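You operate a simulated robot arm through the tools that you are given. There is no shell and no other tool. Be economical: measure what you need, move in short steps, check, and stop when the job is done.

The job below is to be done with a simulated robot arm. You get a single attempt, and the scene is never put back.

JOB
Flex the bundle from HOLD to 2 mm and rack it READY.
Fine: turn the flexing knob back to 0 before it leaves the frame; no crease.
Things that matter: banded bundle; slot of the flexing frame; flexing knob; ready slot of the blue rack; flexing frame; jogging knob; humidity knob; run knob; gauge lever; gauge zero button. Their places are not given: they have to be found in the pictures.

It is judged by the outcome, as a careful person would: the job done as asked, and still so three seconds after it is handed in. It fails if anything else is knocked over, pushed out of place, dropped, spilled or broken.

ROBOT AND FRAMES
A 7-joint arm with a two-finger parallel gripper, fixed in place. Base frame: the origin is at the foot of the arm, x ahead of it, y to its left, z up. Readings come in m, degrees, newtons and seconds.
With the tool pointing down near the work surface it reaches from about 0.24 to 0.68 m from the base axis. Its first joint turns from -66.0 to 66.0 degrees. Payload 2.4 kg.
The TCP is the grasp point between the finger pads, 0.03 m short of the fingertips. In the tool frame z runs along the fingers and y along their closing line. The gripper opens to 0.094 m. The fingers are 0.028 m wide and 0.01 m thick; the gripper's body (0.05 by 0.096 m) begins 0.055 m behind the TCP.
Orientation is told as [roll, pitch, yaw] about the base's x, y, z axes, in that order, counted from this pose: with the fingers straight down and closing along the base's y, the tool's x points along the base's -x, its y along +y and its z along -z.

CONTROLS
- The arm moves only by the tool drive_tool. Its argument "targets" is a list of rows, each a list of 6 numbers: the shift along the base's x, y, z in cm, then the turn, a rotation vector about the base's x, y, z in degrees. In form: [[dx, dy, dz, ax, ay, az], ...]. A call has 1 to 20 rows; each row is the pose to reach, as a shift and turn from the pose commanded when the call began. "claw" is the gripper command, from -1 (shut) to 1 (fully open), values between in proportion, set as the call begins (left out, the last holds). A row lasts 0.2 s, in which the tool goes at most 0.05 m and 8.6 degrees; a call with a longer step from one row to the next is refused whole, and so is a gripper value outside its range. A pose out of reach is approached as far as the arm can. The call stops where the force on the tool passes 40 N (or 10 N more than at its start, if that is more) or the arm is blocked; 0.2 s more then pass. Each finger travels about 0.153 m/s and halts on what it meets, pressing with about 23 N; the grip force reading is that of the motor and also rises with nothing between the fingers. The clock runs only during rows and for 0.2 s after the last one: add rows that repeat a pose to give the fingers time. The reply holds the time, the measured pose of the TCP, the force on the tool along the base axes, the opening and the grip force, in the units named above and with some noise.
- Cameras (640 x 400 px; columns grow to the right, rows downward): "scene" is fixed at [0.0467, 0.4899, 1.4318]; the picture's right is [-0.60, -0.80, 0.00], its down [-0.55, 0.41, -0.73] and it looks along [0.58, -0.43, -0.69] (base axes); focal length 356 px, centre (320, 200). "wrist" rides on the gripper at [-0.037, 0, -0.058] in the tool frame; the picture's right is [0.00, -1.00, 0.00], its down [0.97, 0.00, -0.24] and it looks along [0.24, 0.00, 0.97] (tool axes); focal length 218 px, centre (320, 200).
- capture(camera): a new picture of that camera. No time passes.
- locate(camera, pixels): there is no depth. For up to 12 entries [column, row, z] of the newest picture of that camera ("zoom" is the newest enlarged one), the place [x, y] in the base frame at which the ray of that pixel passes the height z, good to about 0.003 m. No time passes.
- zoom(camera, box): a new picture of the part [left, top, right, bottom] of that camera's present view, enlarged. No time passes.
- close_job(): hands the job in; it is judged then, once.

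Work in short steps. Measure before you move; look again where a grasp or a placing could have gone wrong, and mend it. You have 80 turns and 46 pictures in all, those below and enlarged ones among them. Open the gripper and draw the arm clear of the work before you hand the job in, unless the task says otherwise; then end with one line.

The tools are called by a JSON object that holds its "name" and its "arguments". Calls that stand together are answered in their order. drive_tool: Moves the arm, as the interface text tells. Its arguments: {"type":"object","properties":{"targets":{"type":"array","items":{"type":"array","items":{"type":"number"}}},"claw":{"type":"number"}},"required":["targets"]} The other tools are called the same way: capture (camera) takes a picture; locate (camera, pixels) gives the place at which the rays of pixels pass given heights; zoom (camera, box) takes an enlarged picture of a part of a camera's view; close_job () hands the job in.

At the start:

```text
time: 0.0
tool_pos: [0.308, 0.2679, 1.1523]
orientation: [0.1, 0.1, 0.1]
force: [-0.2, 1.2, -0.8]
grip_width: 0.094
finger_force: 0.0
```

scene: 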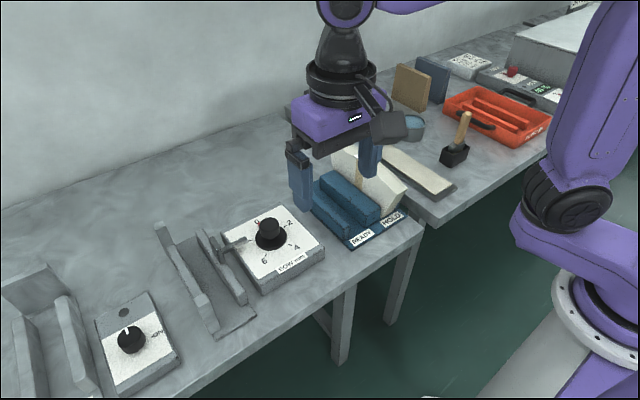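
wrist: 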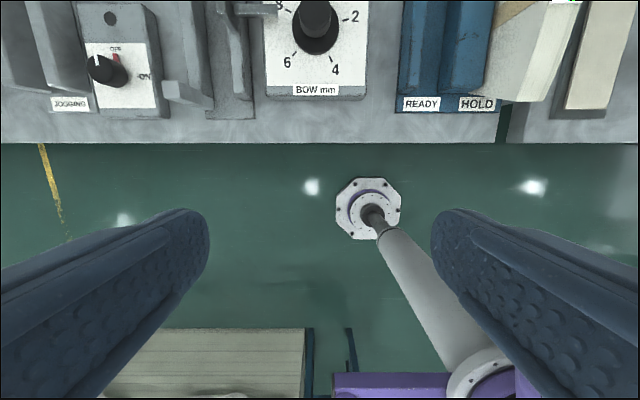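

The blue rack (about 355,205) holds a white bundle in HOLD, and the BOW knob is at (270,232) with the frame to its left. I'll enlarge both areas.

{"name": "zoom", "arguments": {"camera": "scene", "box": [140, 190, 340, 340]}}

{"name": "zoom", "arguments": {"camera": "scene", "box": [280, 120, 460, 260]}}

```text
2.67 times, centred on (240, 265) of scene
```

zoom: 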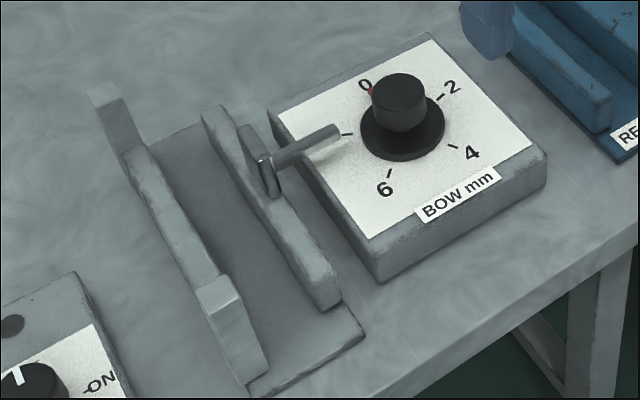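

```text
2.86 times, centred on (370, 190) of scene
```

zoom: 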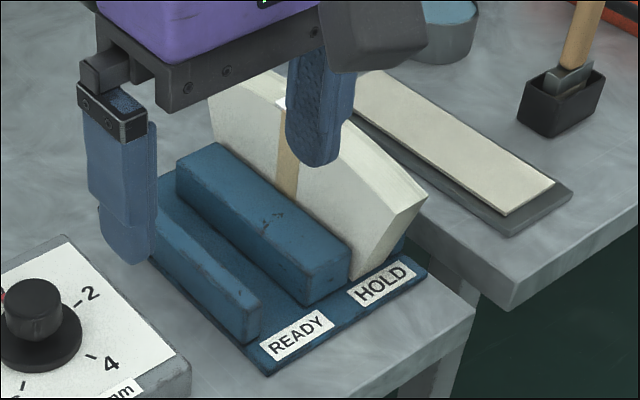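

I'll get rough positions of the parts from the scene before moving.

{"name": "capture", "arguments": {"camera": "scene"}}

{"name": "locate", "arguments": {"camera": "scene", "pixels": [[270, 225, 0.89], [361, 238, 0.82], [393, 220, 0.82], [400, 185, 0.9], [350, 150, 0.9], [380, 165, 0.92], [213, 262, 0.85], [222, 325, 0.81], [325, 258, 0.85]]}}

{"name": "locate", "arguments": {"camera": "wrist", "pixels": [[315, 20, 0.87], [422, 104, 0.815], [478, 104, 0.815], [503, 100, 0.9], [535, 100, 0.9], [498, 140, 0.808], [215, 110, 0.815]]}}

```text
41 pictures are left
```

scene: 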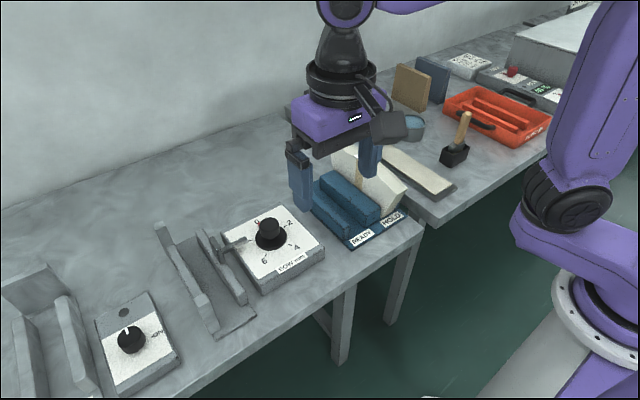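

```text
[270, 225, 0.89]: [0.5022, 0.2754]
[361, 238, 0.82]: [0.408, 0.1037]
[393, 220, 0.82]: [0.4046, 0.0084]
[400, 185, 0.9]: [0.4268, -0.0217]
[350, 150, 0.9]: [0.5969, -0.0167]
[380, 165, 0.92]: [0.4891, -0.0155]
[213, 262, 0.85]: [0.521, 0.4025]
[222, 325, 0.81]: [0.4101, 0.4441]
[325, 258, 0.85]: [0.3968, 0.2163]
```

```text
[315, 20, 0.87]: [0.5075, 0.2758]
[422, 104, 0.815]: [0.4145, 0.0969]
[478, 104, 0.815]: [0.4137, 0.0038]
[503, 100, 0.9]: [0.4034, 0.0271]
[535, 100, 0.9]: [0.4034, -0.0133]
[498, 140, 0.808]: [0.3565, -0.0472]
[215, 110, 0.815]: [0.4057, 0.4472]
```

The bundle stands along x near y≈0.0; READY is near y≈0.07–0.1; the BOW knob is near (0.505, 0.275). I move the arm over the bench, high up, for a better look.

{"name": "drive_tool", "arguments": {"targets": [[4, -4, 0, 0, 0, 0], [8, -7, 0, 0, 0, 0], [11, -11, 0, 0, 0, 0], [14, -15, 0, 0, 0, 0], [17, -19, 0, 0, 0, 0], [17, -19, 0, 0, 0, 0]], "claw": 1}}

{"name": "capture", "arguments": {"camera": "wrist"}}

{"name": "capture", "arguments": {"camera": "scene"}}

```text
refused: row 1 steps farther than a row can; nothing moved
```

```text
40 pictures are left
```

wrist: 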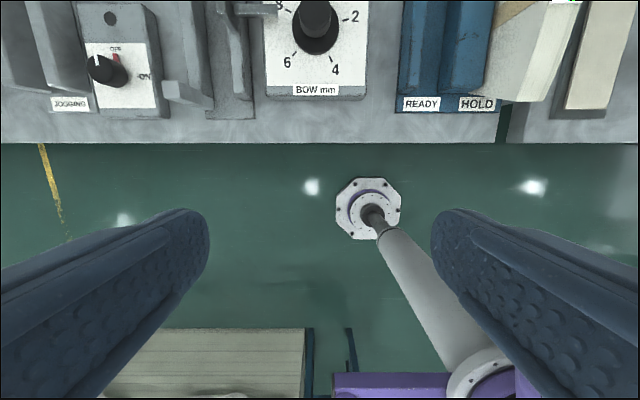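

```text
39 pictures are left
```

scene: 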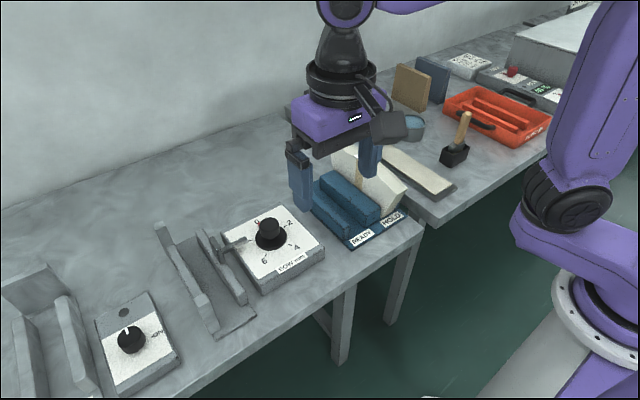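

The first step was over 5 cm; I resend it with shorter steps.

{"name": "drive_tool", "arguments": {"targets": [[3, -3, 0, 0, 0, 0], [6, -6, 0, 0, 0, 0], [9, -9, 0, 0, 0, 0], [12, -12, 0, 0, 0, 0], [15, -15, 0, 0, 0, 0], [17, -18, 0, 0, 0, 0], [17, -19, 0, 0, 0, 0]], "claw": 1}}

{"name": "capture", "arguments": {"camera": "wrist"}}

```text
time: 1.6
tool_pos: [0.4759, 0.0774, 1.1537]
orientation: [0.1, 0.0, -0.1]
force: [0.7, 0.5, -0.1]
grip_width: 0.0939
finger_force: 0.1
```

```text
38 pictures are left
```

wrist: 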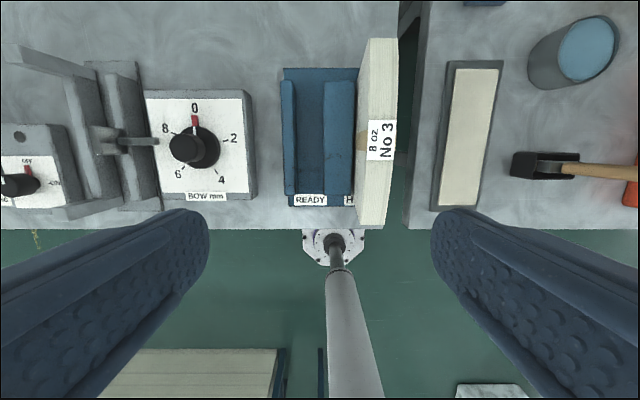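

Now the rack, bundle (label "8 oz No 3" at 382,140), knob dial and frame are all visible. I enlarge both parts.

{"name": "zoom", "arguments": {"camera": "wrist", "box": [0, 40, 260, 225]}}

{"name": "zoom", "arguments": {"camera": "wrist", "box": [260, 30, 430, 240]}}

{"name": "zoom", "arguments": {"camera": "scene", "box": [300, 110, 470, 260]}}

```text
2.16 times, centred on (130, 132) of wrist
```

zoom: 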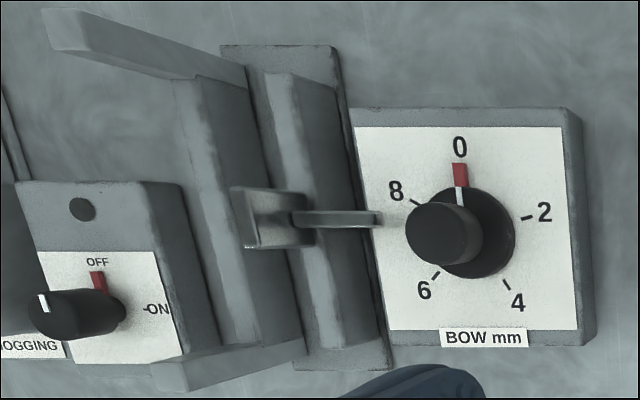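

```text
1.90 times, centred on (345, 135) of wrist
```

zoom: 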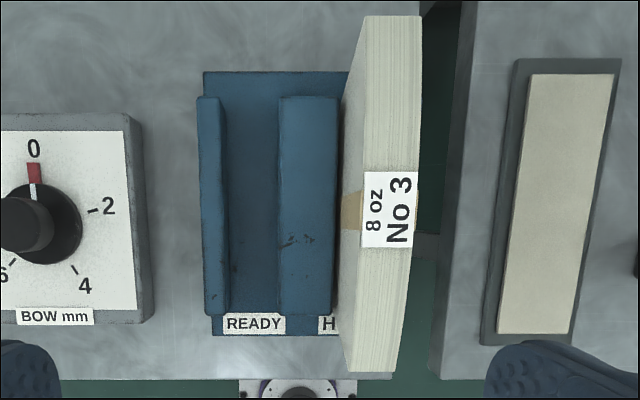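

```text
2.67 times, centred on (385, 185) of scene
```

zoom: 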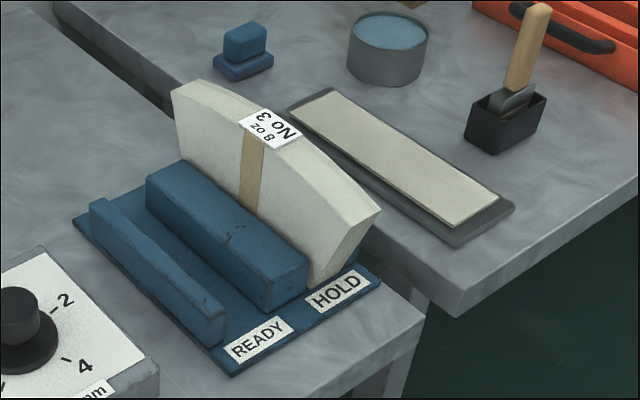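

I triangulate heights: the label of the bundle at wrist (382,140) and scene (366,159), the slots, the frame plates, and the knob.

{"name": "locate", "arguments": {"camera": "wrist", "pixels": [[382, 140, 0.9], [382, 140, 0.93], [382, 140, 0.96], [370, 39, 0.93], [397, 39, 0.93], [358, 225, 0.93], [386, 226, 0.93], [398, 140, 0.93], [368, 140, 0.93]]}}

{"name": "capture", "arguments": {"camera": "scene"}}

{"name": "locate", "arguments": {"camera": "scene", "pixels": [[366, 159, 0.9], [366, 159, 0.93], [366, 159, 0.96], [339, 140, 0.93], [407, 190, 0.93], [270, 224, 0.87], [270, 224, 0.88], [270, 224, 0.89], [270, 240, 0.855]]}}

{"name": "locate", "arguments": {"camera": "wrist", "pixels": [[287, 80, 0.84], [296, 80, 0.84], [328, 80, 0.84], [357, 80, 0.84], [287, 193, 0.84], [297, 194, 0.84], [325, 196, 0.84], [352, 196, 0.84], [185, 148, 0.87], [185, 148, 0.88], [185, 148, 0.89]]}}

```text
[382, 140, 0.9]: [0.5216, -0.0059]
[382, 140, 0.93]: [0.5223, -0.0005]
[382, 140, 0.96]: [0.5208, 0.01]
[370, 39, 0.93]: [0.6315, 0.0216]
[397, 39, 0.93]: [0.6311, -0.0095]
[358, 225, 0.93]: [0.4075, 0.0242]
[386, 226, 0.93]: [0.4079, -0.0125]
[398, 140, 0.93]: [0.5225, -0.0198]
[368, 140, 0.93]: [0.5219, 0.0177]
```

```text
34 pictures are left
```

scene: 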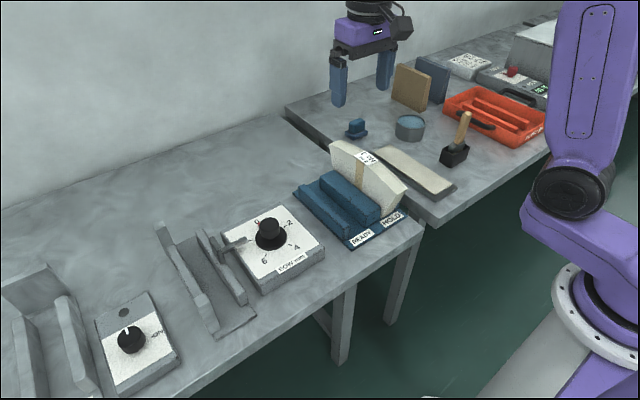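

```text
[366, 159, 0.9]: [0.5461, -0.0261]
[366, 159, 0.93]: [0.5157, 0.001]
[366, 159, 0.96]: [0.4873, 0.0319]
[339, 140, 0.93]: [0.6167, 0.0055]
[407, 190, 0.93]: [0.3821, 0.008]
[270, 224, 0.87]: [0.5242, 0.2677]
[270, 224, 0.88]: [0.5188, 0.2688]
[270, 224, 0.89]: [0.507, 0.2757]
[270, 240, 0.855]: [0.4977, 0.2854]
```

```text
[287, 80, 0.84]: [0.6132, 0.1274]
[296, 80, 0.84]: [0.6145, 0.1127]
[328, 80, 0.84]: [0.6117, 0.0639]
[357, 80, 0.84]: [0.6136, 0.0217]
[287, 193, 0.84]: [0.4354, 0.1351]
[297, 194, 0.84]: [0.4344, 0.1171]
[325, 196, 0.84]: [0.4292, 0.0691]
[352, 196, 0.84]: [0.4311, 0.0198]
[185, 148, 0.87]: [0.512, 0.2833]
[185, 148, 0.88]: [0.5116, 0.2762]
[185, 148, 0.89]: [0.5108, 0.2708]
```

The bundle's top is z≈0.927 at x≈0.518, y≈0.00, about 0.034 thick. Next I look at the frame from above.

{"name": "drive_tool", "arguments": {"targets": [[0, 4, 0, 0, 0, 0], [0, 8, 0, 0, 0, 0], [0, 12, 0, 0, 0, 0], [0, 16, 0, 0, 0, 0], [0, 20, 0, 0, 0, 0], [0, 24, 0, 0, 0, 0], [0, 28, 0, 0, 0, 0], [0, 30.5, 0, 0, 0, 0], [0, 30.5, -4, 0, 0, 0], [0, 30.5, -4, 0, 0, 0]]}}

{"name": "capture", "arguments": {"camera": "wrist"}}

{"name": "zoom", "arguments": {"camera": "wrist", "box": [190, 20, 450, 220]}}

```text
time: 3.8
tool_pos: [0.4755, 0.3825, 1.1117]
orientation: [-0.1, -0.1, 0.0]
force: [0.5, -0.1, 0.5]
grip_width: 0.0942
finger_force: 0.0
```

```text
33 pictures are left
```

wrist: 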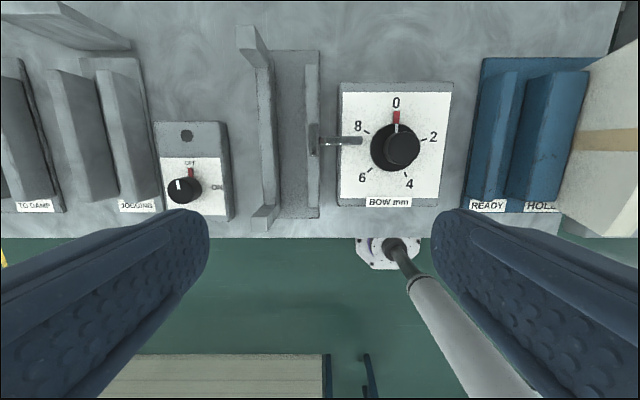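

```text
2.00 times, centred on (320, 120) of wrist
```

zoom: 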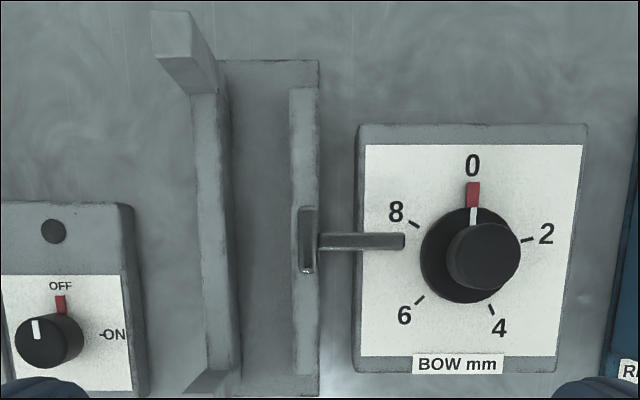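

The frame slot runs along x between the left plate with end posts (zoom col ~235) and the right plate with the pusher pad (zoom col ~290). I triangulate the plate tops, posts and pad.

{"name": "locate", "arguments": {"camera": "wrist", "pixels": [[312, 64, 0.83], [312, 64, 0.85], [312, 64, 0.87], [246, 31, 0.87], [246, 31, 0.89], [246, 31, 0.91], [303, 130, 0.87], [303, 130, 0.85], [398, 148, 0.88]]}}

{"name": "locate", "arguments": {"camera": "scene", "pixels": [[201, 231, 0.83], [201, 231, 0.85], [201, 231, 0.87], [160, 224, 0.87], [160, 224, 0.89], [160, 224, 0.91]]}}

{"name": "locate", "arguments": {"camera": "wrist", "pixels": [[277, 130, 0.81], [305, 130, 0.81], [277, 130, 0.85], [273, 130, 0.85], [305, 130, 0.84], [263, 130, 0.85], [306, 64, 0.85], [305, 207, 0.85], [274, 50, 0.812], [319, 217, 0.812]]}}

```text
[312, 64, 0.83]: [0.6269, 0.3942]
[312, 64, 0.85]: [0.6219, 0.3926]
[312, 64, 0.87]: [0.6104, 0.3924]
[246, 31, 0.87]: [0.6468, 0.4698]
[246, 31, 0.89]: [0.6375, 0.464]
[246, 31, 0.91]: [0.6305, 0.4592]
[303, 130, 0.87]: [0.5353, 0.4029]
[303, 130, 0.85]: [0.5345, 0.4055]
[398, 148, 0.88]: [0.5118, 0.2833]
```

```text
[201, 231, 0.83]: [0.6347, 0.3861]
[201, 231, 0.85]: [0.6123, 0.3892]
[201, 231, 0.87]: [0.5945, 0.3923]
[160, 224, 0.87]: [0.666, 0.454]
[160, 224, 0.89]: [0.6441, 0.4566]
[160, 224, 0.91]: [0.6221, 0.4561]
```

```text
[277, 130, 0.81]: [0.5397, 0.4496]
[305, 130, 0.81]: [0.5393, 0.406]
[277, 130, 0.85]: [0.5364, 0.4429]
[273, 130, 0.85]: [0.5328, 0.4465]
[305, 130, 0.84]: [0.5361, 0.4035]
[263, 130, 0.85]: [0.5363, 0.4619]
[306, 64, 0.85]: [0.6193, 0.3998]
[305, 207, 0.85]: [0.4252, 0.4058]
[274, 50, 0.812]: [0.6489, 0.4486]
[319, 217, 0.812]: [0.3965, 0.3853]
```

Plates top out near z≈0.848, posts near 0.90, frame centre ≈(0.522, 0.425). I check the pad's top height and knob from both cameras.

{"name": "zoom", "arguments": {"camera": "scene", "box": [190, 200, 310, 290]}}

{"name": "locate", "arguments": {"camera": "wrist", "pixels": [[306, 124, 0.86], [306, 124, 0.87], [306, 124, 0.88], [318, 124, 0.87], [318, 155, 0.87], [358, 141, 0.87], [399, 115, 0.85], [450, 149, 0.85]]}}

```text
4.44 times, centred on (250, 245) of scene
```

zoom: 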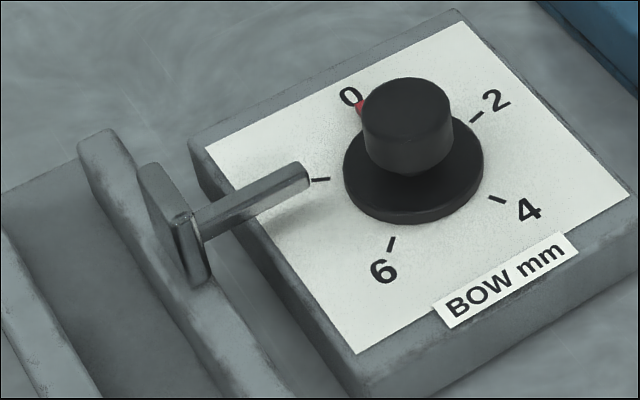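

```text
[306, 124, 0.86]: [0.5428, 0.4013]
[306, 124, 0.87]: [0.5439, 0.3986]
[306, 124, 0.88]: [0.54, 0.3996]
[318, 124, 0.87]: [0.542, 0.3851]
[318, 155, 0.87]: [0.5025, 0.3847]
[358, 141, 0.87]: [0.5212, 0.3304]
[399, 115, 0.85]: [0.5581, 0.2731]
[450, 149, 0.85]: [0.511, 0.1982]
```

I locate the pad corner and knob/flange features in this enlarged view at trial heights.

{"name": "locate", "arguments": {"camera": "zoom", "pixels": [[145, 165, 0.86], [145, 165, 0.87], [145, 165, 0.88], [407, 108, 0.88], [407, 108, 0.89], [407, 108, 0.9], [413, 168, 0.85], [413, 168, 0.86], [363, 108, 0.89], [453, 108, 0.89], [308, 165, 0.87], [355, 85, 0.845]]}}

```text
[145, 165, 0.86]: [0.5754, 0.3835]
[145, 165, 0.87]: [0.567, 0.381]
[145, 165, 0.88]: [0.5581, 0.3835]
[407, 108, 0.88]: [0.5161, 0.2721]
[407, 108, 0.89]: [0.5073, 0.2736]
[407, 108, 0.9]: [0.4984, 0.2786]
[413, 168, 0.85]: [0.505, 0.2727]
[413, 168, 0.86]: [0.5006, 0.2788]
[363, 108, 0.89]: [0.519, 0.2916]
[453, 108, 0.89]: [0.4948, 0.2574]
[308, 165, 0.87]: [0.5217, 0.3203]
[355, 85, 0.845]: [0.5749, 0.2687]
```

The pad spans about z 0.855–0.895, so in the frame the fingertips must stay above ~0.898; I'll grip the bundle high. Now I look at the rack from above for the READY slot and bundle edges.

{"name": "drive_tool", "arguments": {"targets": [[0, -4, 0, 0, 0, 0], [0, -8, 0, 0, 0, 0], [0, -12, 0, 0, 0, 0], [0, -16, 0, 0, 0, 0], [0, -20, 0, 0, 0, 0], [0, -24, 0, 0, 0, 0], [0, -28, 0, 0, 0, 0], [0, -32, 0, 0, 0, 0], [1.5, -34, 0, 0, 0, 0], [1.5, -34, 0, 0, 0, 0]]}}

{"name": "capture", "arguments": {"camera": "wrist"}}

{"name": "zoom", "arguments": {"camera": "wrist", "box": [220, 20, 400, 240]}}

```text
time: 6.0
tool_pos: [0.491, 0.0429, 1.1109]
orientation: [0.0, 0.0, 0.0]
force: [-0.4, 1.1, -1.2]
grip_width: 0.094
finger_force: 0.1
```

```text
30 pictures are left
```

wrist: 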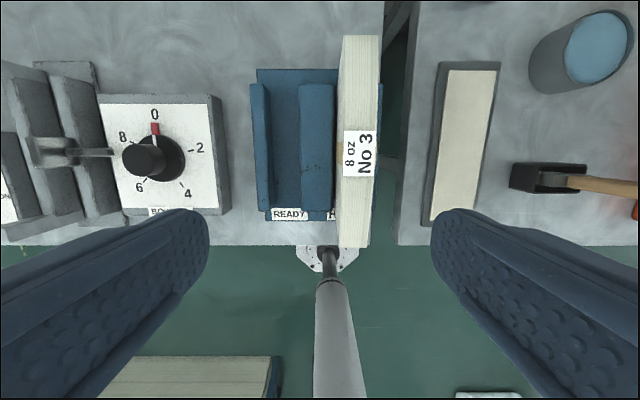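

```text
1.82 times, centred on (310, 130) of wrist
```

zoom: 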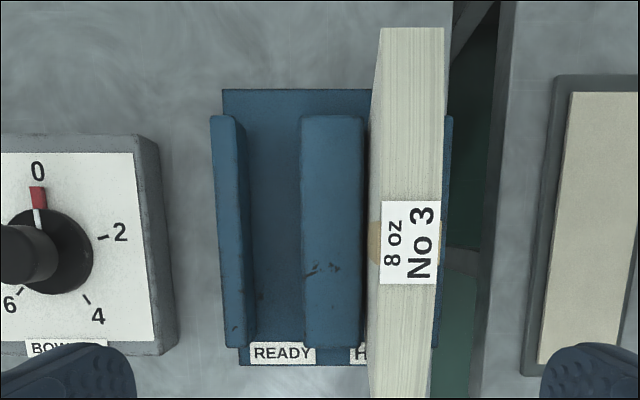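

I locate slot walls and bundle edges from this view.

{"name": "locate", "arguments": {"camera": "wrist", "pixels": [[342, 155, 0.928], [376, 155, 0.928], [343, 37, 0.915], [379, 37, 0.915], [340, 246, 0.915], [368, 246, 0.915], [300, 140, 0.86], [333, 140, 0.86], [268, 140, 0.82], [266, 140, 0.86], [300, 85, 0.86], [302, 212, 0.86]]}}

{"name": "zoom", "arguments": {"camera": "scene", "box": [285, 130, 415, 255]}}

```text
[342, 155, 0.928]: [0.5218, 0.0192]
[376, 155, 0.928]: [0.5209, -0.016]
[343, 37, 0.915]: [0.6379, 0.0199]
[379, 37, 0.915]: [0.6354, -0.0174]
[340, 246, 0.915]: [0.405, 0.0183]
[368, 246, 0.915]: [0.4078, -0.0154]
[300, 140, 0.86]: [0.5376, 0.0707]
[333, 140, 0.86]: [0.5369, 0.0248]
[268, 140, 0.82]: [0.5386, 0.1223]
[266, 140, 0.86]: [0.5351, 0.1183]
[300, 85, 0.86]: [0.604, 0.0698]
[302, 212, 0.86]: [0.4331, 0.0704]
```

```text
3.20 times, centred on (350, 192) of scene
```

zoom: 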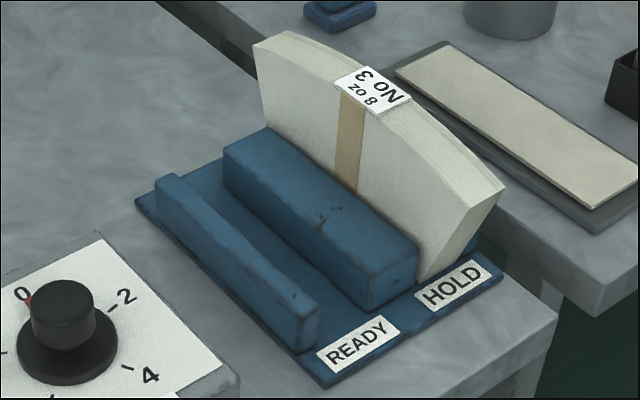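

Bundle: centre ≈(0.5215, 0.001), 0.036 thick, top z 0.928; READY slot centre ≈ y 0.095, x 0.52. I go above the bundle and descend to z≈0.93 with open fingers.

{"name": "drive_tool", "arguments": {"targets": [[1.5, -2, 0, 0, 0, 0], [3.05, -4.2, 0, 0, 0, 0], [3.05, -4.2, -4, 0, 0, 0], [3.05, -4.2, -8, 0, 0, 0], [3.05, -4.2, -12, 0, 0, 0], [3.05, -4.2, -15, 0, 0, 0], [3.05, -4.2, -17, 0, 0, 0], [3.05, -4.2, -18.1, 0, 0, 0], [3.05, -4.2, -18.1, 0, 0, 0]], "claw": 1}}

{"name": "zoom", "arguments": {"camera": "scene", "box": [285, 90, 445, 230]}}

{"name": "capture", "arguments": {"camera": "wrist"}}

```text
time: 8.0
tool_pos: [0.5241, -0.0008, 0.9321]
orientation: [0.1, 0.0, 0.0]
force: [0.2, 0.6, 0.3]
grip_width: 0.0937
finger_force: 0.1
```

```text
2.86 times, centred on (365, 160) of scene
```

zoom: 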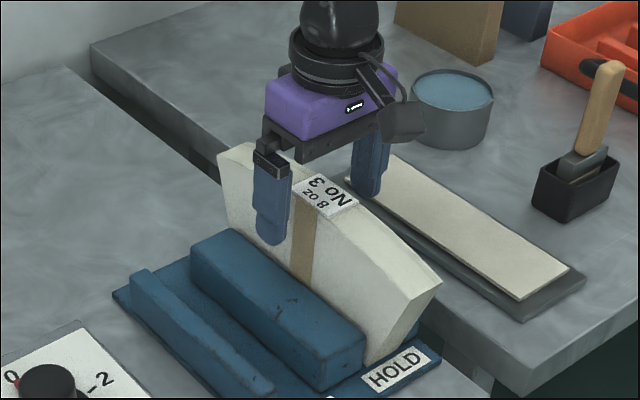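

```text
26 pictures are left
```

wrist: 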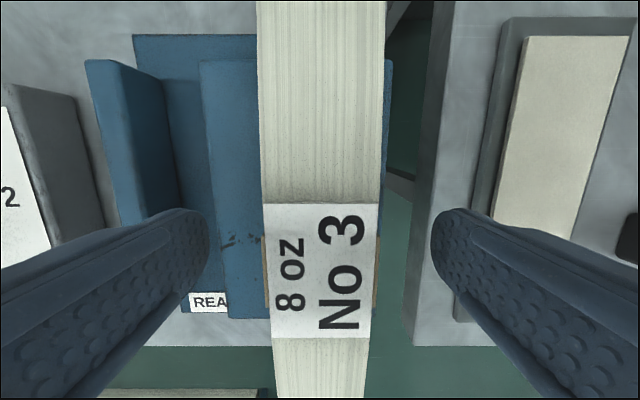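

The bundle is centred between the fingers (cols 264–378). I close and let the fingers settle.

{"name": "drive_tool", "arguments": {"targets": [[0, 0, 0, 0, 0, 0], [0, 0, 0, 0, 0, 0], [0, 0, 0, 0, 0, 0], [0, 0, 0, 0, 0, 0]], "claw": -1}}

{"name": "drive_tool", "arguments": {"targets": [[0, 0, 1, 0, 0, 0], [0, 0, 2, 0, 0, 0], [0, 0, 4, 0, 0, 0], [0, 0, 7, 0, 0, 0], [0, 0, 10, 0, 0, 0], [0, 0, 10, 0, 0, 0]]}}

{"name": "zoom", "arguments": {"camera": "scene", "box": [285, 60, 445, 230]}}

```text
time: 9.0
tool_pos: [0.5235, 0.0005, 0.9325]
orientation: [0.0, 0.0, 0.0]
force: [-0.9, -0.4, 0.8]
grip_width: 0.0361
finger_force: 22.8
```

```text
time: 10.4
tool_pos: [0.525, 0.0007, 1.0299]
orientation: [0.0, 0.1, 0.0]
force: [0.4, -0.6, -5.9]
grip_width: 0.0358
finger_force: 22.9
```

```text
2.35 times, centred on (365, 145) of scene
```

zoom: 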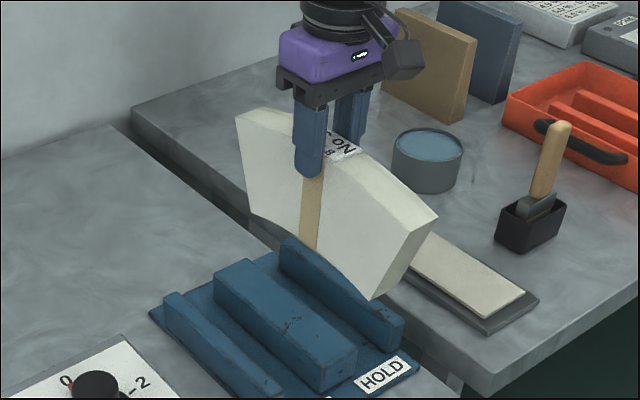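

Held level, 0.036 m grip, about 6 N weight. I raise it a little more and carry it over to above the frame slot (y≈0.425).

{"name": "drive_tool", "arguments": {"targets": [[0, 0, 4, 0, 0, 0], [0, 3, 5, 0, 0, 0], [0, 7, 5, 0, 0, 0], [0, 11, 5, 0, 0, 0], [0, 15, 5, 0, 0, 0], [0, 19, 5, 0, 0, 0], [0, 23, 5, 0, 0, 0], [0, 27, 5, 0, 0, 0], [0, 31, 5, 0, 0, 0], [0, 35, 5, 0, 0, 0], [0, 39, 5, 0, 0, 0], [0, 41.5, 5, 0, 0, 0], [0, 42.5, 5, 0, 0, 0], [0, 42.5, 5, 0, 0, 0]]}}

{"name": "capture", "arguments": {"camera": "wrist"}}

{"name": "zoom", "arguments": {"camera": "scene", "box": [130, 110, 330, 350]}}

```text
time: 13.4
tool_pos: [0.5231, 0.4236, 1.0785]
orientation: [0.1, 0.0, 0.0]
force: [-0.4, 0.1, -6.6]
grip_width: 0.0359
finger_force: 23.0
```

```text
24 pictures are left
```

wrist: 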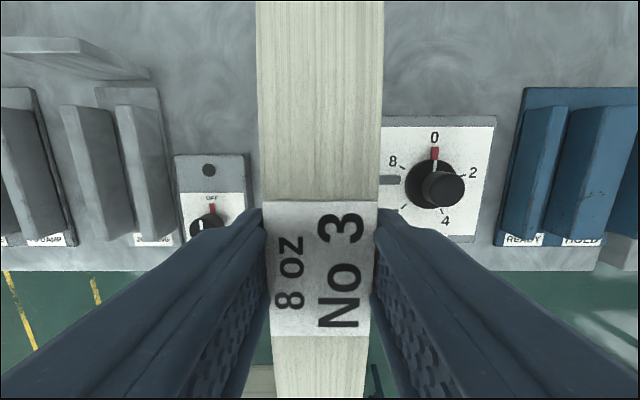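

```text
1.67 times, centred on (230, 230) of scene
```

zoom: 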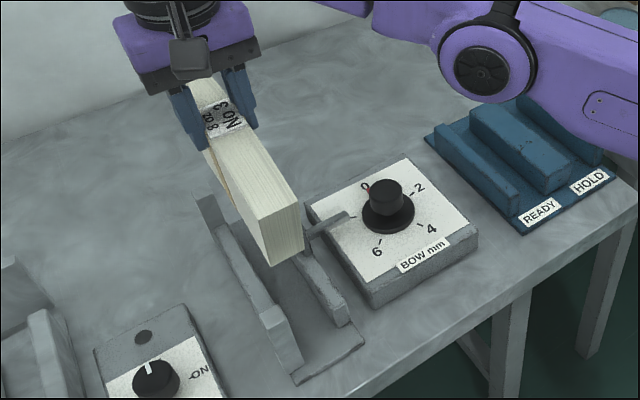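

The slot centre is y≈0.4255. I nudge y by +0.2 cm and lower until the bundle's bottom is just above the plates (TCP z≈0.975), then check.

{"name": "drive_tool", "arguments": {"targets": [[0, 0.2, 0, 0, 0, 0], [0, 0.2, -3, 0, 0, 0], [0, 0.2, -6, 0, 0, 0], [0, 0.2, -8, 0, 0, 0], [0, 0.2, -9, 0, 0, 0], [0, 0.2, -9, 0, 0, 0]]}}

{"name": "zoom", "arguments": {"camera": "scene", "box": [130, 140, 310, 340]}}

```text
time: 14.8
tool_pos: [0.5241, 0.429, 0.9914]
orientation: [0.0, 0.0, -0.1]
force: [-0.4, 0.2, -6.1]
grip_width: 0.0358
finger_force: 23.3
out of reach, approached as far as the arm can: row 1
```

```text
2.00 times, centred on (220, 240) of scene
```

zoom: 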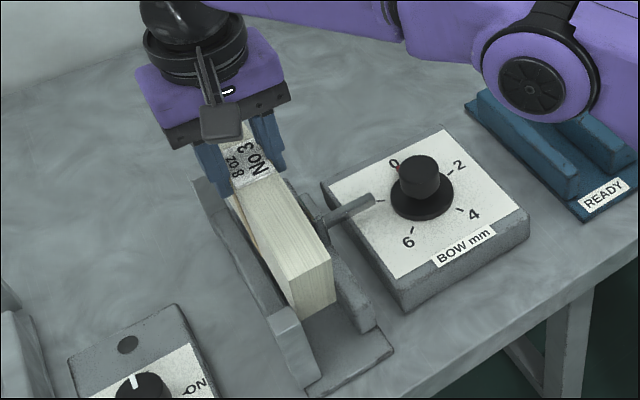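

Now y reads 0.429; I shift back −0.25 cm and lower into the slot in small steps, then read the force.

{"name": "drive_tool", "arguments": {"targets": [[0, -0.25, 0, 0, 0, 0], [0, -0.25, -1, 0, 0, 0], [0, -0.25, -2, 0, 0, 0], [0, -0.25, -3, 0, 0, 0], [0, -0.25, -3.5, 0, 0, 0], [0, -0.25, -4, 0, 0, 0], [0, -0.25, -4.5, 0, 0, 0], [0, -0.25, -4.5, 0, 0, 0]]}}

{"name": "zoom", "arguments": {"camera": "scene", "box": [130, 160, 310, 340]}}

```text
time: 16.6
tool_pos: [0.5242, 0.4252, 0.946]
orientation: [0.0, 0.0, -0.1]
force: [0.8, 0.1, -5.5]
grip_width: 0.0358
finger_force: 22.9
```

```text
2.22 times, centred on (220, 250) of scene
```

zoom: 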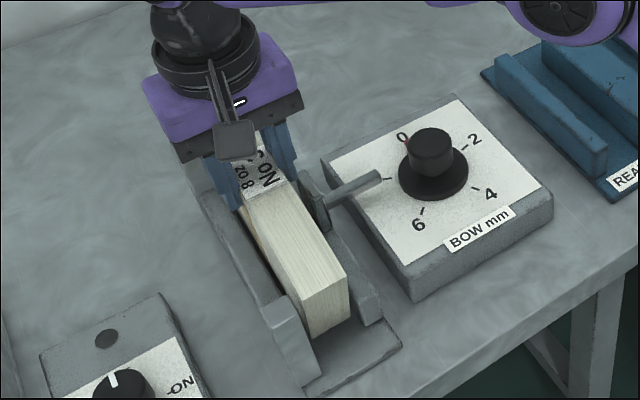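

It entered the slot without contact (force still weight only). I continue down gently by 1.1 cm.

{"name": "drive_tool", "arguments": {"targets": [[0, 0, -0.3, 0, 0, 0], [0, 0, -0.6, 0, 0, 0], [0, 0, -0.9, 0, 0, 0], [0, 0, -1.1, 0, 0, 0], [0, 0, -1.1, 0, 0, 0]]}}

```text
time: 17.8
tool_pos: [0.5236, 0.4264, 0.9352]
orientation: [0.0, 0.0, 0.1]
force: [1.0, -0.2, -5.7]
grip_width: 0.0359
finger_force: 23.5
```

Still hanging; I go down in 2 mm steps.

{"name": "drive_tool", "arguments": {"targets": [[0, 0, -0.2, 0, 0, 0], [0, 0, -0.2, 0, 0, 0]]}}

{"name": "drive_tool", "arguments": {"targets": [[0, 0, -0.2, 0, 0, 0], [0, 0, -0.2, 0, 0, 0]]}}

```text
time: 18.4
tool_pos: [0.5226, 0.4269, 0.9324]
orientation: [0.0, 0.0, 0.0]
force: [-0.3, 0.6, -6.2]
grip_width: 0.0358
finger_force: 22.7
```

```text
time: 19.0
tool_pos: [0.5221, 0.426, 0.9313]
orientation: [0.1, -0.1, 0.0]
force: [-3.3, -2.0, 11.5]
grip_width: 0.0359
finger_force: 23.3
```

Contact (force changed by +17 N): the bundle sits on the frame base. I relieve 1 mm and open partly (to ~0.056 m) to let go.

{"name": "drive_tool", "arguments": {"targets": [[0, 0, 0.1, 0, 0, 0], [0, 0, 0.1, 0, 0, 0]]}}

{"name": "drive_tool", "arguments": {"targets": [[0, 0, 0.1, 0, 0, 0], [0, 0, 0.1, 0, 0, 0]], "claw": 0.2}}

{"name": "zoom", "arguments": {"camera": "scene", "box": [130, 160, 310, 340]}}

```text
time: 19.6
tool_pos: [0.5231, 0.427, 0.932]
orientation: [0.0, 0.0, 0.1]
force: [-5.9, -2.3, 8.4]
grip_width: 0.0358
finger_force: 22.8
```

```text
time: 20.2
tool_pos: [0.5248, 0.4253, 0.9326]
orientation: [0.0, -0.1, 0.0]
force: [0.3, 0.7, -0.2]
grip_width: 0.0565
finger_force: 0.0
```

```text
2.22 times, centred on (220, 250) of scene
```

zoom: 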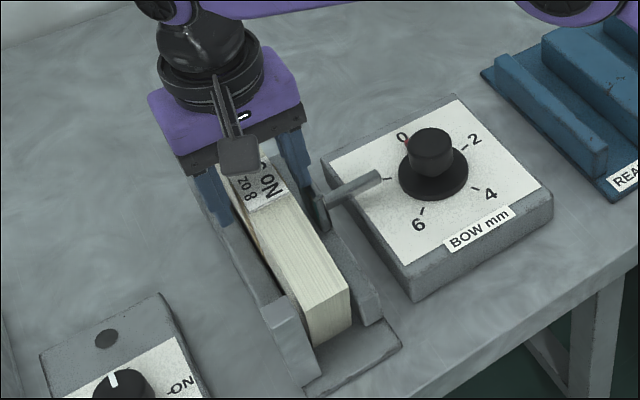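

Released, the bundle stands in the slot. I rise straight up and go above the knob (≈0.51, 0.279) for a closer look.

{"name": "drive_tool", "arguments": {"targets": [[0, 0, 2, 0, 0, 0], [0, 0, 4, 0, 0, 0], [0, 0, 8, 0, 0, 0], [0, -4, 10, 0, 0, 0], [-1, -8, 10, 0, 0, 0], [-2, -12, 10, 0, 0, 0], [-3, -14.6, 10, 0, 0, 0], [-3, -14.6, 10, 0, 0, 0]]}}

{"name": "capture", "arguments": {"camera": "wrist"}}

```text
time: 22.0
tool_pos: [0.4935, 0.2838, 1.0337]
orientation: [-0.1, 0.0, 0.0]
force: [0.1, -0.6, -0.7]
grip_width: 0.0565
finger_force: 0.1
```

```text
19 pictures are left
```

wrist: 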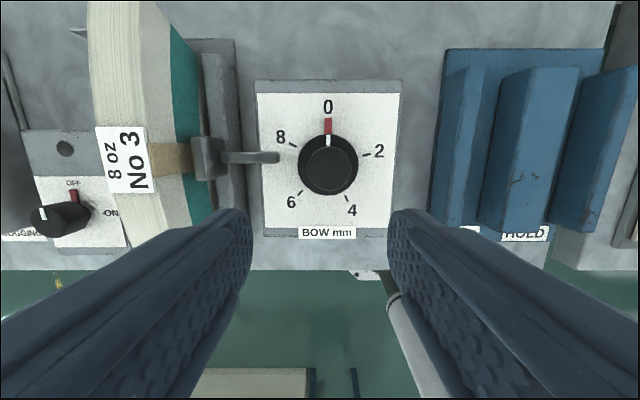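

A teal strip shows beside the bundle at (190,80); I enlarge to understand it and the knob.

{"name": "zoom", "arguments": {"camera": "wrist", "box": [60, 0, 300, 240]}}

{"name": "locate", "arguments": {"camera": "wrist", "pixels": [[328, 168, 0.88], [328, 168, 0.89], [328, 162, 0.855], [350, 168, 0.885], [306, 168, 0.885], [328, 126, 0.845], [366, 155, 0.845], [347, 197, 0.845], [300, 191, 0.845], [293, 144, 0.845]]}}

```text
1.67 times, centred on (180, 120) of wrist
```

zoom: 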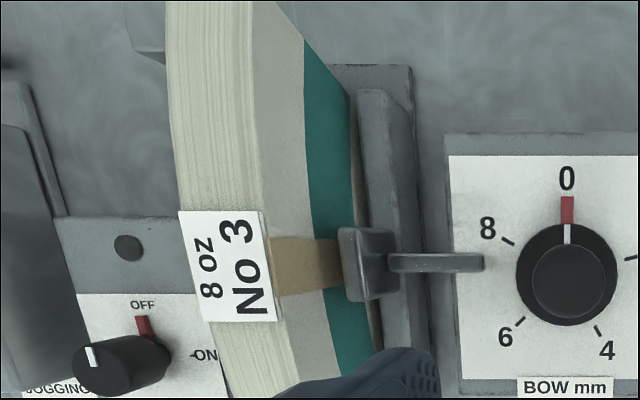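

```text
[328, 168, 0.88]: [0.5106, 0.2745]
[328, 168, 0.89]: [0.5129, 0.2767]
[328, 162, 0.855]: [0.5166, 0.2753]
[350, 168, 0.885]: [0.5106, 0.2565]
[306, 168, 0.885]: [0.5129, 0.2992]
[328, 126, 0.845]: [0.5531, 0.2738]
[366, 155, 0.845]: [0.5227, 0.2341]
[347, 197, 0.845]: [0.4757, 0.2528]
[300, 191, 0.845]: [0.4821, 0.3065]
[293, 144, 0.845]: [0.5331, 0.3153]
```

The teal is just printing on the bundle. The dial centre averages to ≈(0.513, 0.276) with 72° per 2 mm clockwise. I move over it, pre-turn +36°, and come down to z≈0.95 to check centring.

{"name": "drive_tool", "arguments": {"targets": [[1.0, -0.3, 0, 0, 0, 8], [1.9, -0.5, -1, 0, 0, 16], [1.9, -0.5, -3, 0, 0, 24], [1.9, -0.5, -5, 0, 0, 32], [1.9, -0.5, -7, 0, 0, 36], [1.9, -0.5, -8, 0, 0, 36], [1.9, -0.5, -8, 0, 0, 36]]}}

{"name": "capture", "arguments": {"camera": "wrist"}}

```text
time: 23.6
tool_pos: [0.5128, 0.2755, 0.9526]
orientation: [0.0, 0.0, 35.9]
force: [0.5, 0.3, 0.1]
grip_width: 0.0566
finger_force: 0.0
```

```text
17 pictures are left
```

wrist: 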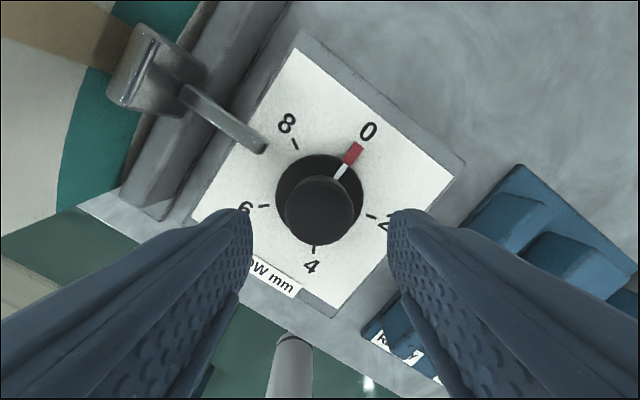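

Knob top is centred at (320,210), matching the expected (320,207). I descend 6 cm over it.

{"name": "drive_tool", "arguments": {"targets": [[0, 0, -2, 0, 0, 0], [0, 0, -4, 0, 0, 0], [0, 0, -5, 0, 0, 0], [0, 0, -5.6, 0, 0, 0], [0, 0, -6, 0, 0, 0], [0, 0, -6, 0, 0, 0]]}}

{"name": "zoom", "arguments": {"camera": "scene", "box": [180, 150, 340, 310]}}

```text
time: 25.0
tool_pos: [0.5131, 0.273, 0.8938]
orientation: [0.0, 0.0, 35.9]
force: [0.2, -0.3, 0.4]
grip_width: 0.0563
finger_force: 0.1
```

```text
2.50 times, centred on (260, 230) of scene
```

zoom: 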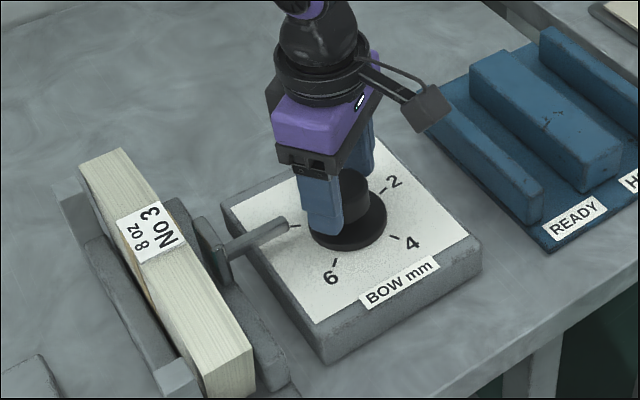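

The fingers straddle the knob just over the flange. I close on it.

{"name": "drive_tool", "arguments": {"targets": [[0, 0, 0, 0, 0, 0], [0, 0, 0, 0, 0, 0]], "claw": -1}}

```text
time: 25.6
tool_pos: [0.5121, 0.2766, 0.894]
orientation: [0.1, 0.0, 36.1]
force: [-7.7, 8.6, -2.1]
grip_width: 0.0413
finger_force: 45.2
```

Gripped (0.041 m) with a slight side force along the closing line; I shift ~1 mm to relieve it and turn −72° (clockwise) slowly.

{"name": "drive_tool", "arguments": {"targets": [[-0.06, 0.08, 0, 0, 0, 0], [-0.06, 0.08, 0, 0, 0, -6], [-0.06, 0.08, 0, 0, 0, -12], [-0.06, 0.08, 0, 0, 0, -18], [-0.06, 0.08, 0, 0, 0, -24], [-0.06, 0.08, 0, 0, 0, -30], [-0.06, 0.08, 0, 0, 0, -36], [-0.06, 0.08, 0, 0, 0, -42], [-0.06, 0.08, 0, 0, 0, -48], [-0.06, 0.08, 0, 0, 0, -54], [-0.06, 0.08, 0, 0, 0, -60], [-0.06, 0.08, 0, 0, 0, -66], [-0.06, 0.08, 0, 0, 0, -70], [-0.06, 0.08, 0, 0, 0, -72], [-0.06, 0.08, 0, 0, 0, -72]]}}

{"name": "capture", "arguments": {"camera": "wrist"}}

```text
time: 28.8
tool_pos: [0.5117, 0.273, 0.8945]
orientation: [0.0, -0.1, -36.2]
force: [3.5, -14.7, 26.8]
grip_width: 0.0416
finger_force: 45.0
```

```text
15 pictures are left
```

wrist: 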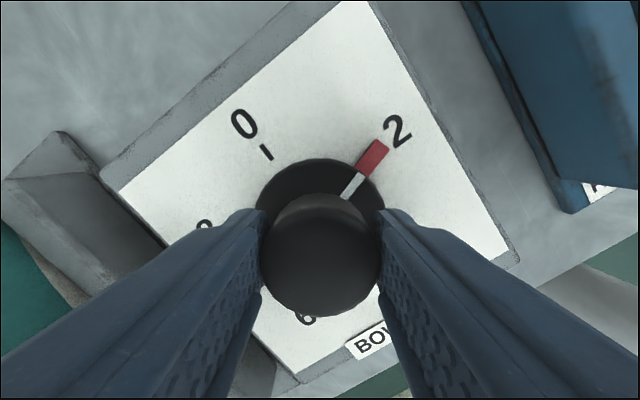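

The red pointer now lies on the 2 mark (375,160). I hold a moment, then release the knob and rise for a clear look.

{"name": "drive_tool", "arguments": {"targets": [[0, 0, 0, 0, 0, 0], [0, 0, 0, 0, 0, 0]], "claw": 0.2}}

{"name": "drive_tool", "arguments": {"targets": [[0, 0, 2, 0, 0, 0], [0, 0, 4, 0, 0, 0], [0, 0, 6, 0, 0, 0], [0, 0, 6, 0, 0, 0]]}}

{"name": "capture", "arguments": {"camera": "wrist"}}

{"name": "zoom", "arguments": {"camera": "scene", "box": [140, 170, 340, 330]}}

```text
time: 29.4
tool_pos: [0.5107, 0.2752, 0.8931]
orientation: [-0.1, -0.1, -36.0]
force: [0.2, 0.2, -0.5]
grip_width: 0.0567
finger_force: 0.1
```

```text
time: 30.4
tool_pos: [0.5126, 0.2748, 0.9545]
orientation: [0.0, -0.1, -36.0]
force: [0.3, -0.7, -0.7]
grip_width: 0.0564
finger_force: 0.1
```

```text
14 pictures are left
```

wrist: 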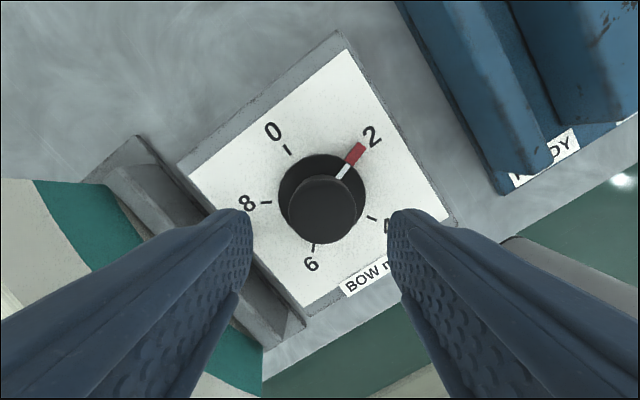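

```text
2.50 times, centred on (240, 250) of scene
```

zoom: 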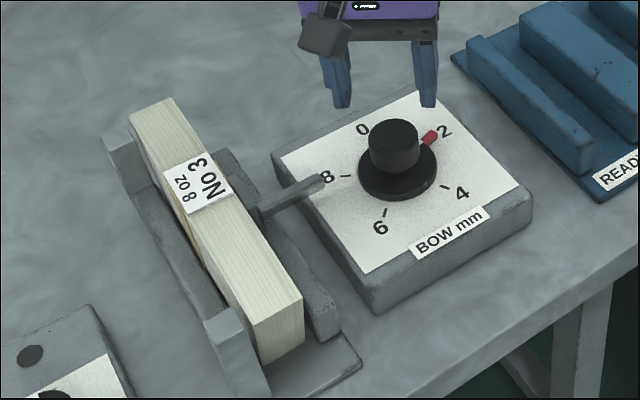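

The pointer at (355,153) mirrors its start position at yaw +36°, so the turn was 72° = 2 mm; the pad touches the bundle. Now I go back down, grip, and return it to 0.

{"name": "drive_tool", "arguments": {"targets": [[0, 0, -2, 0, 0, 0], [0, 0, -4, 0, 0, 0], [0, 0, -5.4, 0, 0, 0], [0, 0, -6, 0, 0, 0], [0, 0, -6, 0, 0, 0]]}}

{"name": "drive_tool", "arguments": {"targets": [[0, 0, 0, 0, 0, 0], [0, 0, 0, 0, 0, 0]], "claw": -1}}

{"name": "drive_tool", "arguments": {"targets": [[0, 0, 0, 0, 0, 6], [0, 0, 0, 0, 0, 12], [0, 0, 0, 0, 0, 18], [0, 0, 0, 0, 0, 24], [0, 0, 0, 0, 0, 30], [0, 0, 0, 0, 0, 36], [0, 0, 0, 0, 0, 42], [0, 0, 0, 0, 0, 48], [0, 0, 0, 0, 0, 54], [0, 0, 0, 0, 0, 60], [0, 0, 0, 0, 0, 66], [0, 0, 0, 0, 0, 70], [0, 0, 0, 0, 0, 72], [0, 0, 0, 0, 0, 72]]}}

{"name": "drive_tool", "arguments": {"targets": [[0, 0, 0, 0, 0, 0], [0, 0, 0, 0, 0, 0]], "claw": 0.2}}

{"name": "drive_tool", "arguments": {"targets": [[0, 0, 2, 0, 0, 0], [0, 0, 4, 0, 0, 0], [0, 0, 6, 0, 0, 0], [0, 0, 6, 0, 0, 0]]}}

{"name": "capture", "arguments": {"camera": "wrist"}}

```text
time: 31.6
tool_pos: [0.5107, 0.2753, 0.8947]
orientation: [0.1, 0.1, -36.0]
force: [0.1, -0.1, -0.2]
grip_width: 0.0562
finger_force: 0.0
```

```text
time: 32.2
tool_pos: [0.5104, 0.2747, 0.8938]
orientation: [-0.3, 0.1, -35.9]
force: [-8.5, -6.5, 4.3]
grip_width: 0.0413
finger_force: 45.0
```

```text
time: 34.7
tool_pos: [0.5119, 0.2756, 0.8934]
orientation: [0.1, 0.2, 31.0]
force: [-4.5, -3.3, 8.9]
grip_width: 0.0417
finger_force: 44.7
stopped in row 12: the force on the tool passed its limit (the readings are from after the stop); the commanded pose is now the measured one
```

```text
time: 35.3
tool_pos: [0.5112, 0.2759, 0.8939]
orientation: [-0.1, 0.1, 31.1]
force: [0.0, 0.8, 0.3]
grip_width: 0.0565
finger_force: 0.1
```

```text
time: 36.3
tool_pos: [0.512, 0.2748, 0.9539]
orientation: [0.0, 0.2, 31.0]
force: [-1.4, -1.1, -0.4]
grip_width: 0.0564
finger_force: 0.0
```

```text
12 pictures are left
```

wrist: 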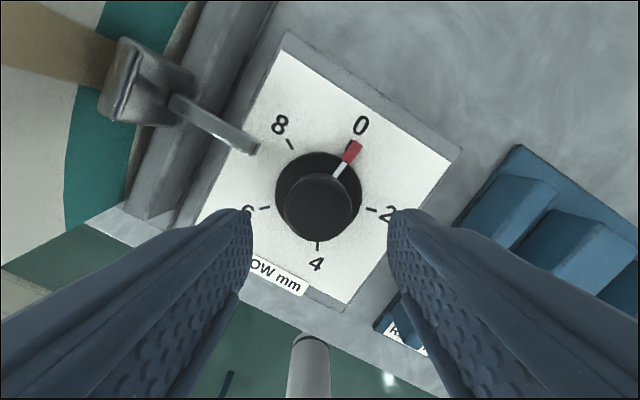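

The turn stopped 5° short (yaw 31°), so the pointer is slightly past 0 toward 2. I regrip with a small −x correction and turn the remaining 5°.

{"name": "drive_tool", "arguments": {"targets": [[-0.08, 0, -2, 0, 0, 0], [-0.08, 0, -4, 0, 0, 0], [-0.08, 0, -5.4, 0, 0, 0], [-0.08, 0, -6, 0, 0, 0], [-0.08, 0, -6, 0, 0, 0]]}}

{"name": "drive_tool", "arguments": {"targets": [[0, 0, 0, 0, 0, 0], [0, 0, 0, 0, 0, 0]], "claw": -1}}

{"name": "drive_tool", "arguments": {"targets": [[0, 0, 0, 0, 0, 2], [0, 0, 0, 0, 0, 4], [0, 0, 0, 0, 0, 5], [0, 0, 0, 0, 0, 5], [0, 0, 0, 0, 0, 5]]}}

```text
time: 37.5
tool_pos: [0.51, 0.2773, 0.8932]
orientation: [-0.1, 0.2, 31.1]
force: [-0.1, 0.4, 0.0]
grip_width: 0.0561
finger_force: 0.0
```

```text
time: 38.1
tool_pos: [0.5116, 0.2762, 0.8925]
orientation: [0.0, 0.1, 30.9]
force: [4.4, -4.9, -3.5]
grip_width: 0.0413
finger_force: 44.8
```

```text
time: 39.3
tool_pos: [0.5123, 0.2762, 0.8928]
orientation: [0.0, 0.2, 36.0]
force: [11.8, -4.6, -14.2]
grip_width: 0.0414
finger_force: 45.0
```

Turned to yaw 36°. I release, rise and check the pointer.

{"name": "drive_tool", "arguments": {"targets": [[0, 0, 0, 0, 0, 0], [0, 0, 0, 0, 0, 0]], "claw": 0.2}}

{"name": "drive_tool", "arguments": {"targets": [[0, 0, 2, 0, 0, 0], [0, 0, 4, 0, 0, 0], [0, 0, 6, 0, 0, 0], [0, 0, 6, 0, 0, 0]]}}

{"name": "zoom", "arguments": {"camera": "wrist", "box": [200, 80, 440, 260]}}

```text
time: 39.9
tool_pos: [0.5108, 0.2764, 0.8934]
orientation: [0.1, 0.2, 36.2]
force: [-0.4, 0.0, 0.3]
grip_width: 0.0564
finger_force: 0.1
```

```text
time: 40.9
tool_pos: [0.5115, 0.2744, 0.9534]
orientation: [-0.1, 0.0, 36.0]
force: [0.7, 0.2, 0.0]
grip_width: 0.0563
finger_force: 0.2
```

```text
2.22 times, centred on (320, 170) of wrist
```

zoom: 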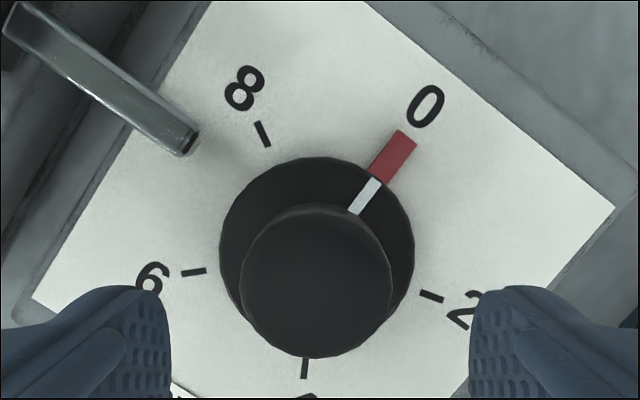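

The pointer sits on 0 again. I rise, turn back to yaw 0 and go above the bundle in the frame.

{"name": "drive_tool", "arguments": {"targets": [[0, 0, 3, 0, 0, -8], [0, 0, 6, 0, 0, -16], [0, 0, 8, 0, 0, -24], [0.4, 4, 8, 0, 0, -32], [0.8, 8, 8, 0, 0, -36], [1.2, 12, 8, 0, 0, -36], [1.2, 14, 8, 0, 0, -36], [1.2, 15, 8, 0, 0, -36], [1.2, 15, 8, 0, 0, -36]], "claw": 0.5}}

{"name": "capture", "arguments": {"camera": "wrist"}}

```text
time: 42.9
tool_pos: [0.5221, 0.4253, 1.0302]
orientation: [-0.1, 0.1, 0.0]
force: [0.0, 0.7, 0.2]
grip_width: 0.0704
finger_force: 0.1
```

```text
10 pictures are left
```

wrist: 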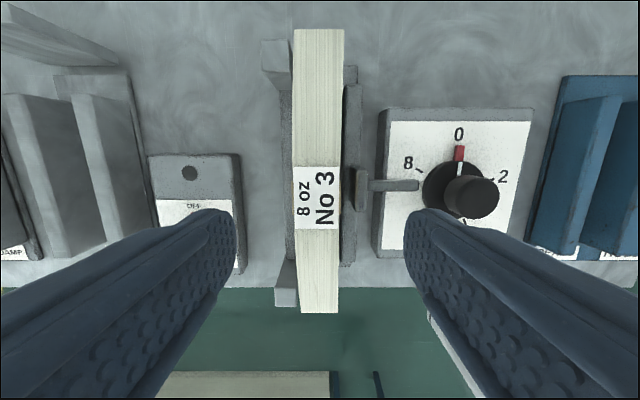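

The bundle stands upright (cols 293–340) with its label at row 198 as expected, so it is about 2 mm to +y of the tool. I correct 1.5 mm and descend to grip height.

{"name": "drive_tool", "arguments": {"targets": [[0, 0.15, -3, 0, 0, 0], [0, 0.15, -6, 0, 0, 0], [0, 0.15, -8, 0, 0, 0], [0, 0.15, -9.2, 0, 0, 0], [0, 0.15, -9.8, 0, 0, 0], [0, 0.15, -9.8, 0, 0, 0]]}}

{"name": "drive_tool", "arguments": {"targets": [[0, 0, 0, 0, 0, 0], [0, 0, 0, 0, 0, 0], [0, 0, 0, 0, 0, 0]], "claw": -1}}

```text
time: 44.3
tool_pos: [0.5224, 0.427, 0.933]
orientation: [0.0, 0.1, 0.1]
force: [-1.0, 0.2, 0.0]
grip_width: 0.0707
finger_force: 0.0
```

```text
time: 45.1
tool_pos: [0.5224, 0.4267, 0.9341]
orientation: [0.0, 0.3, 0.1]
force: [-1.0, 0.7, 0.6]
grip_width: 0.0357
finger_force: 22.9
```

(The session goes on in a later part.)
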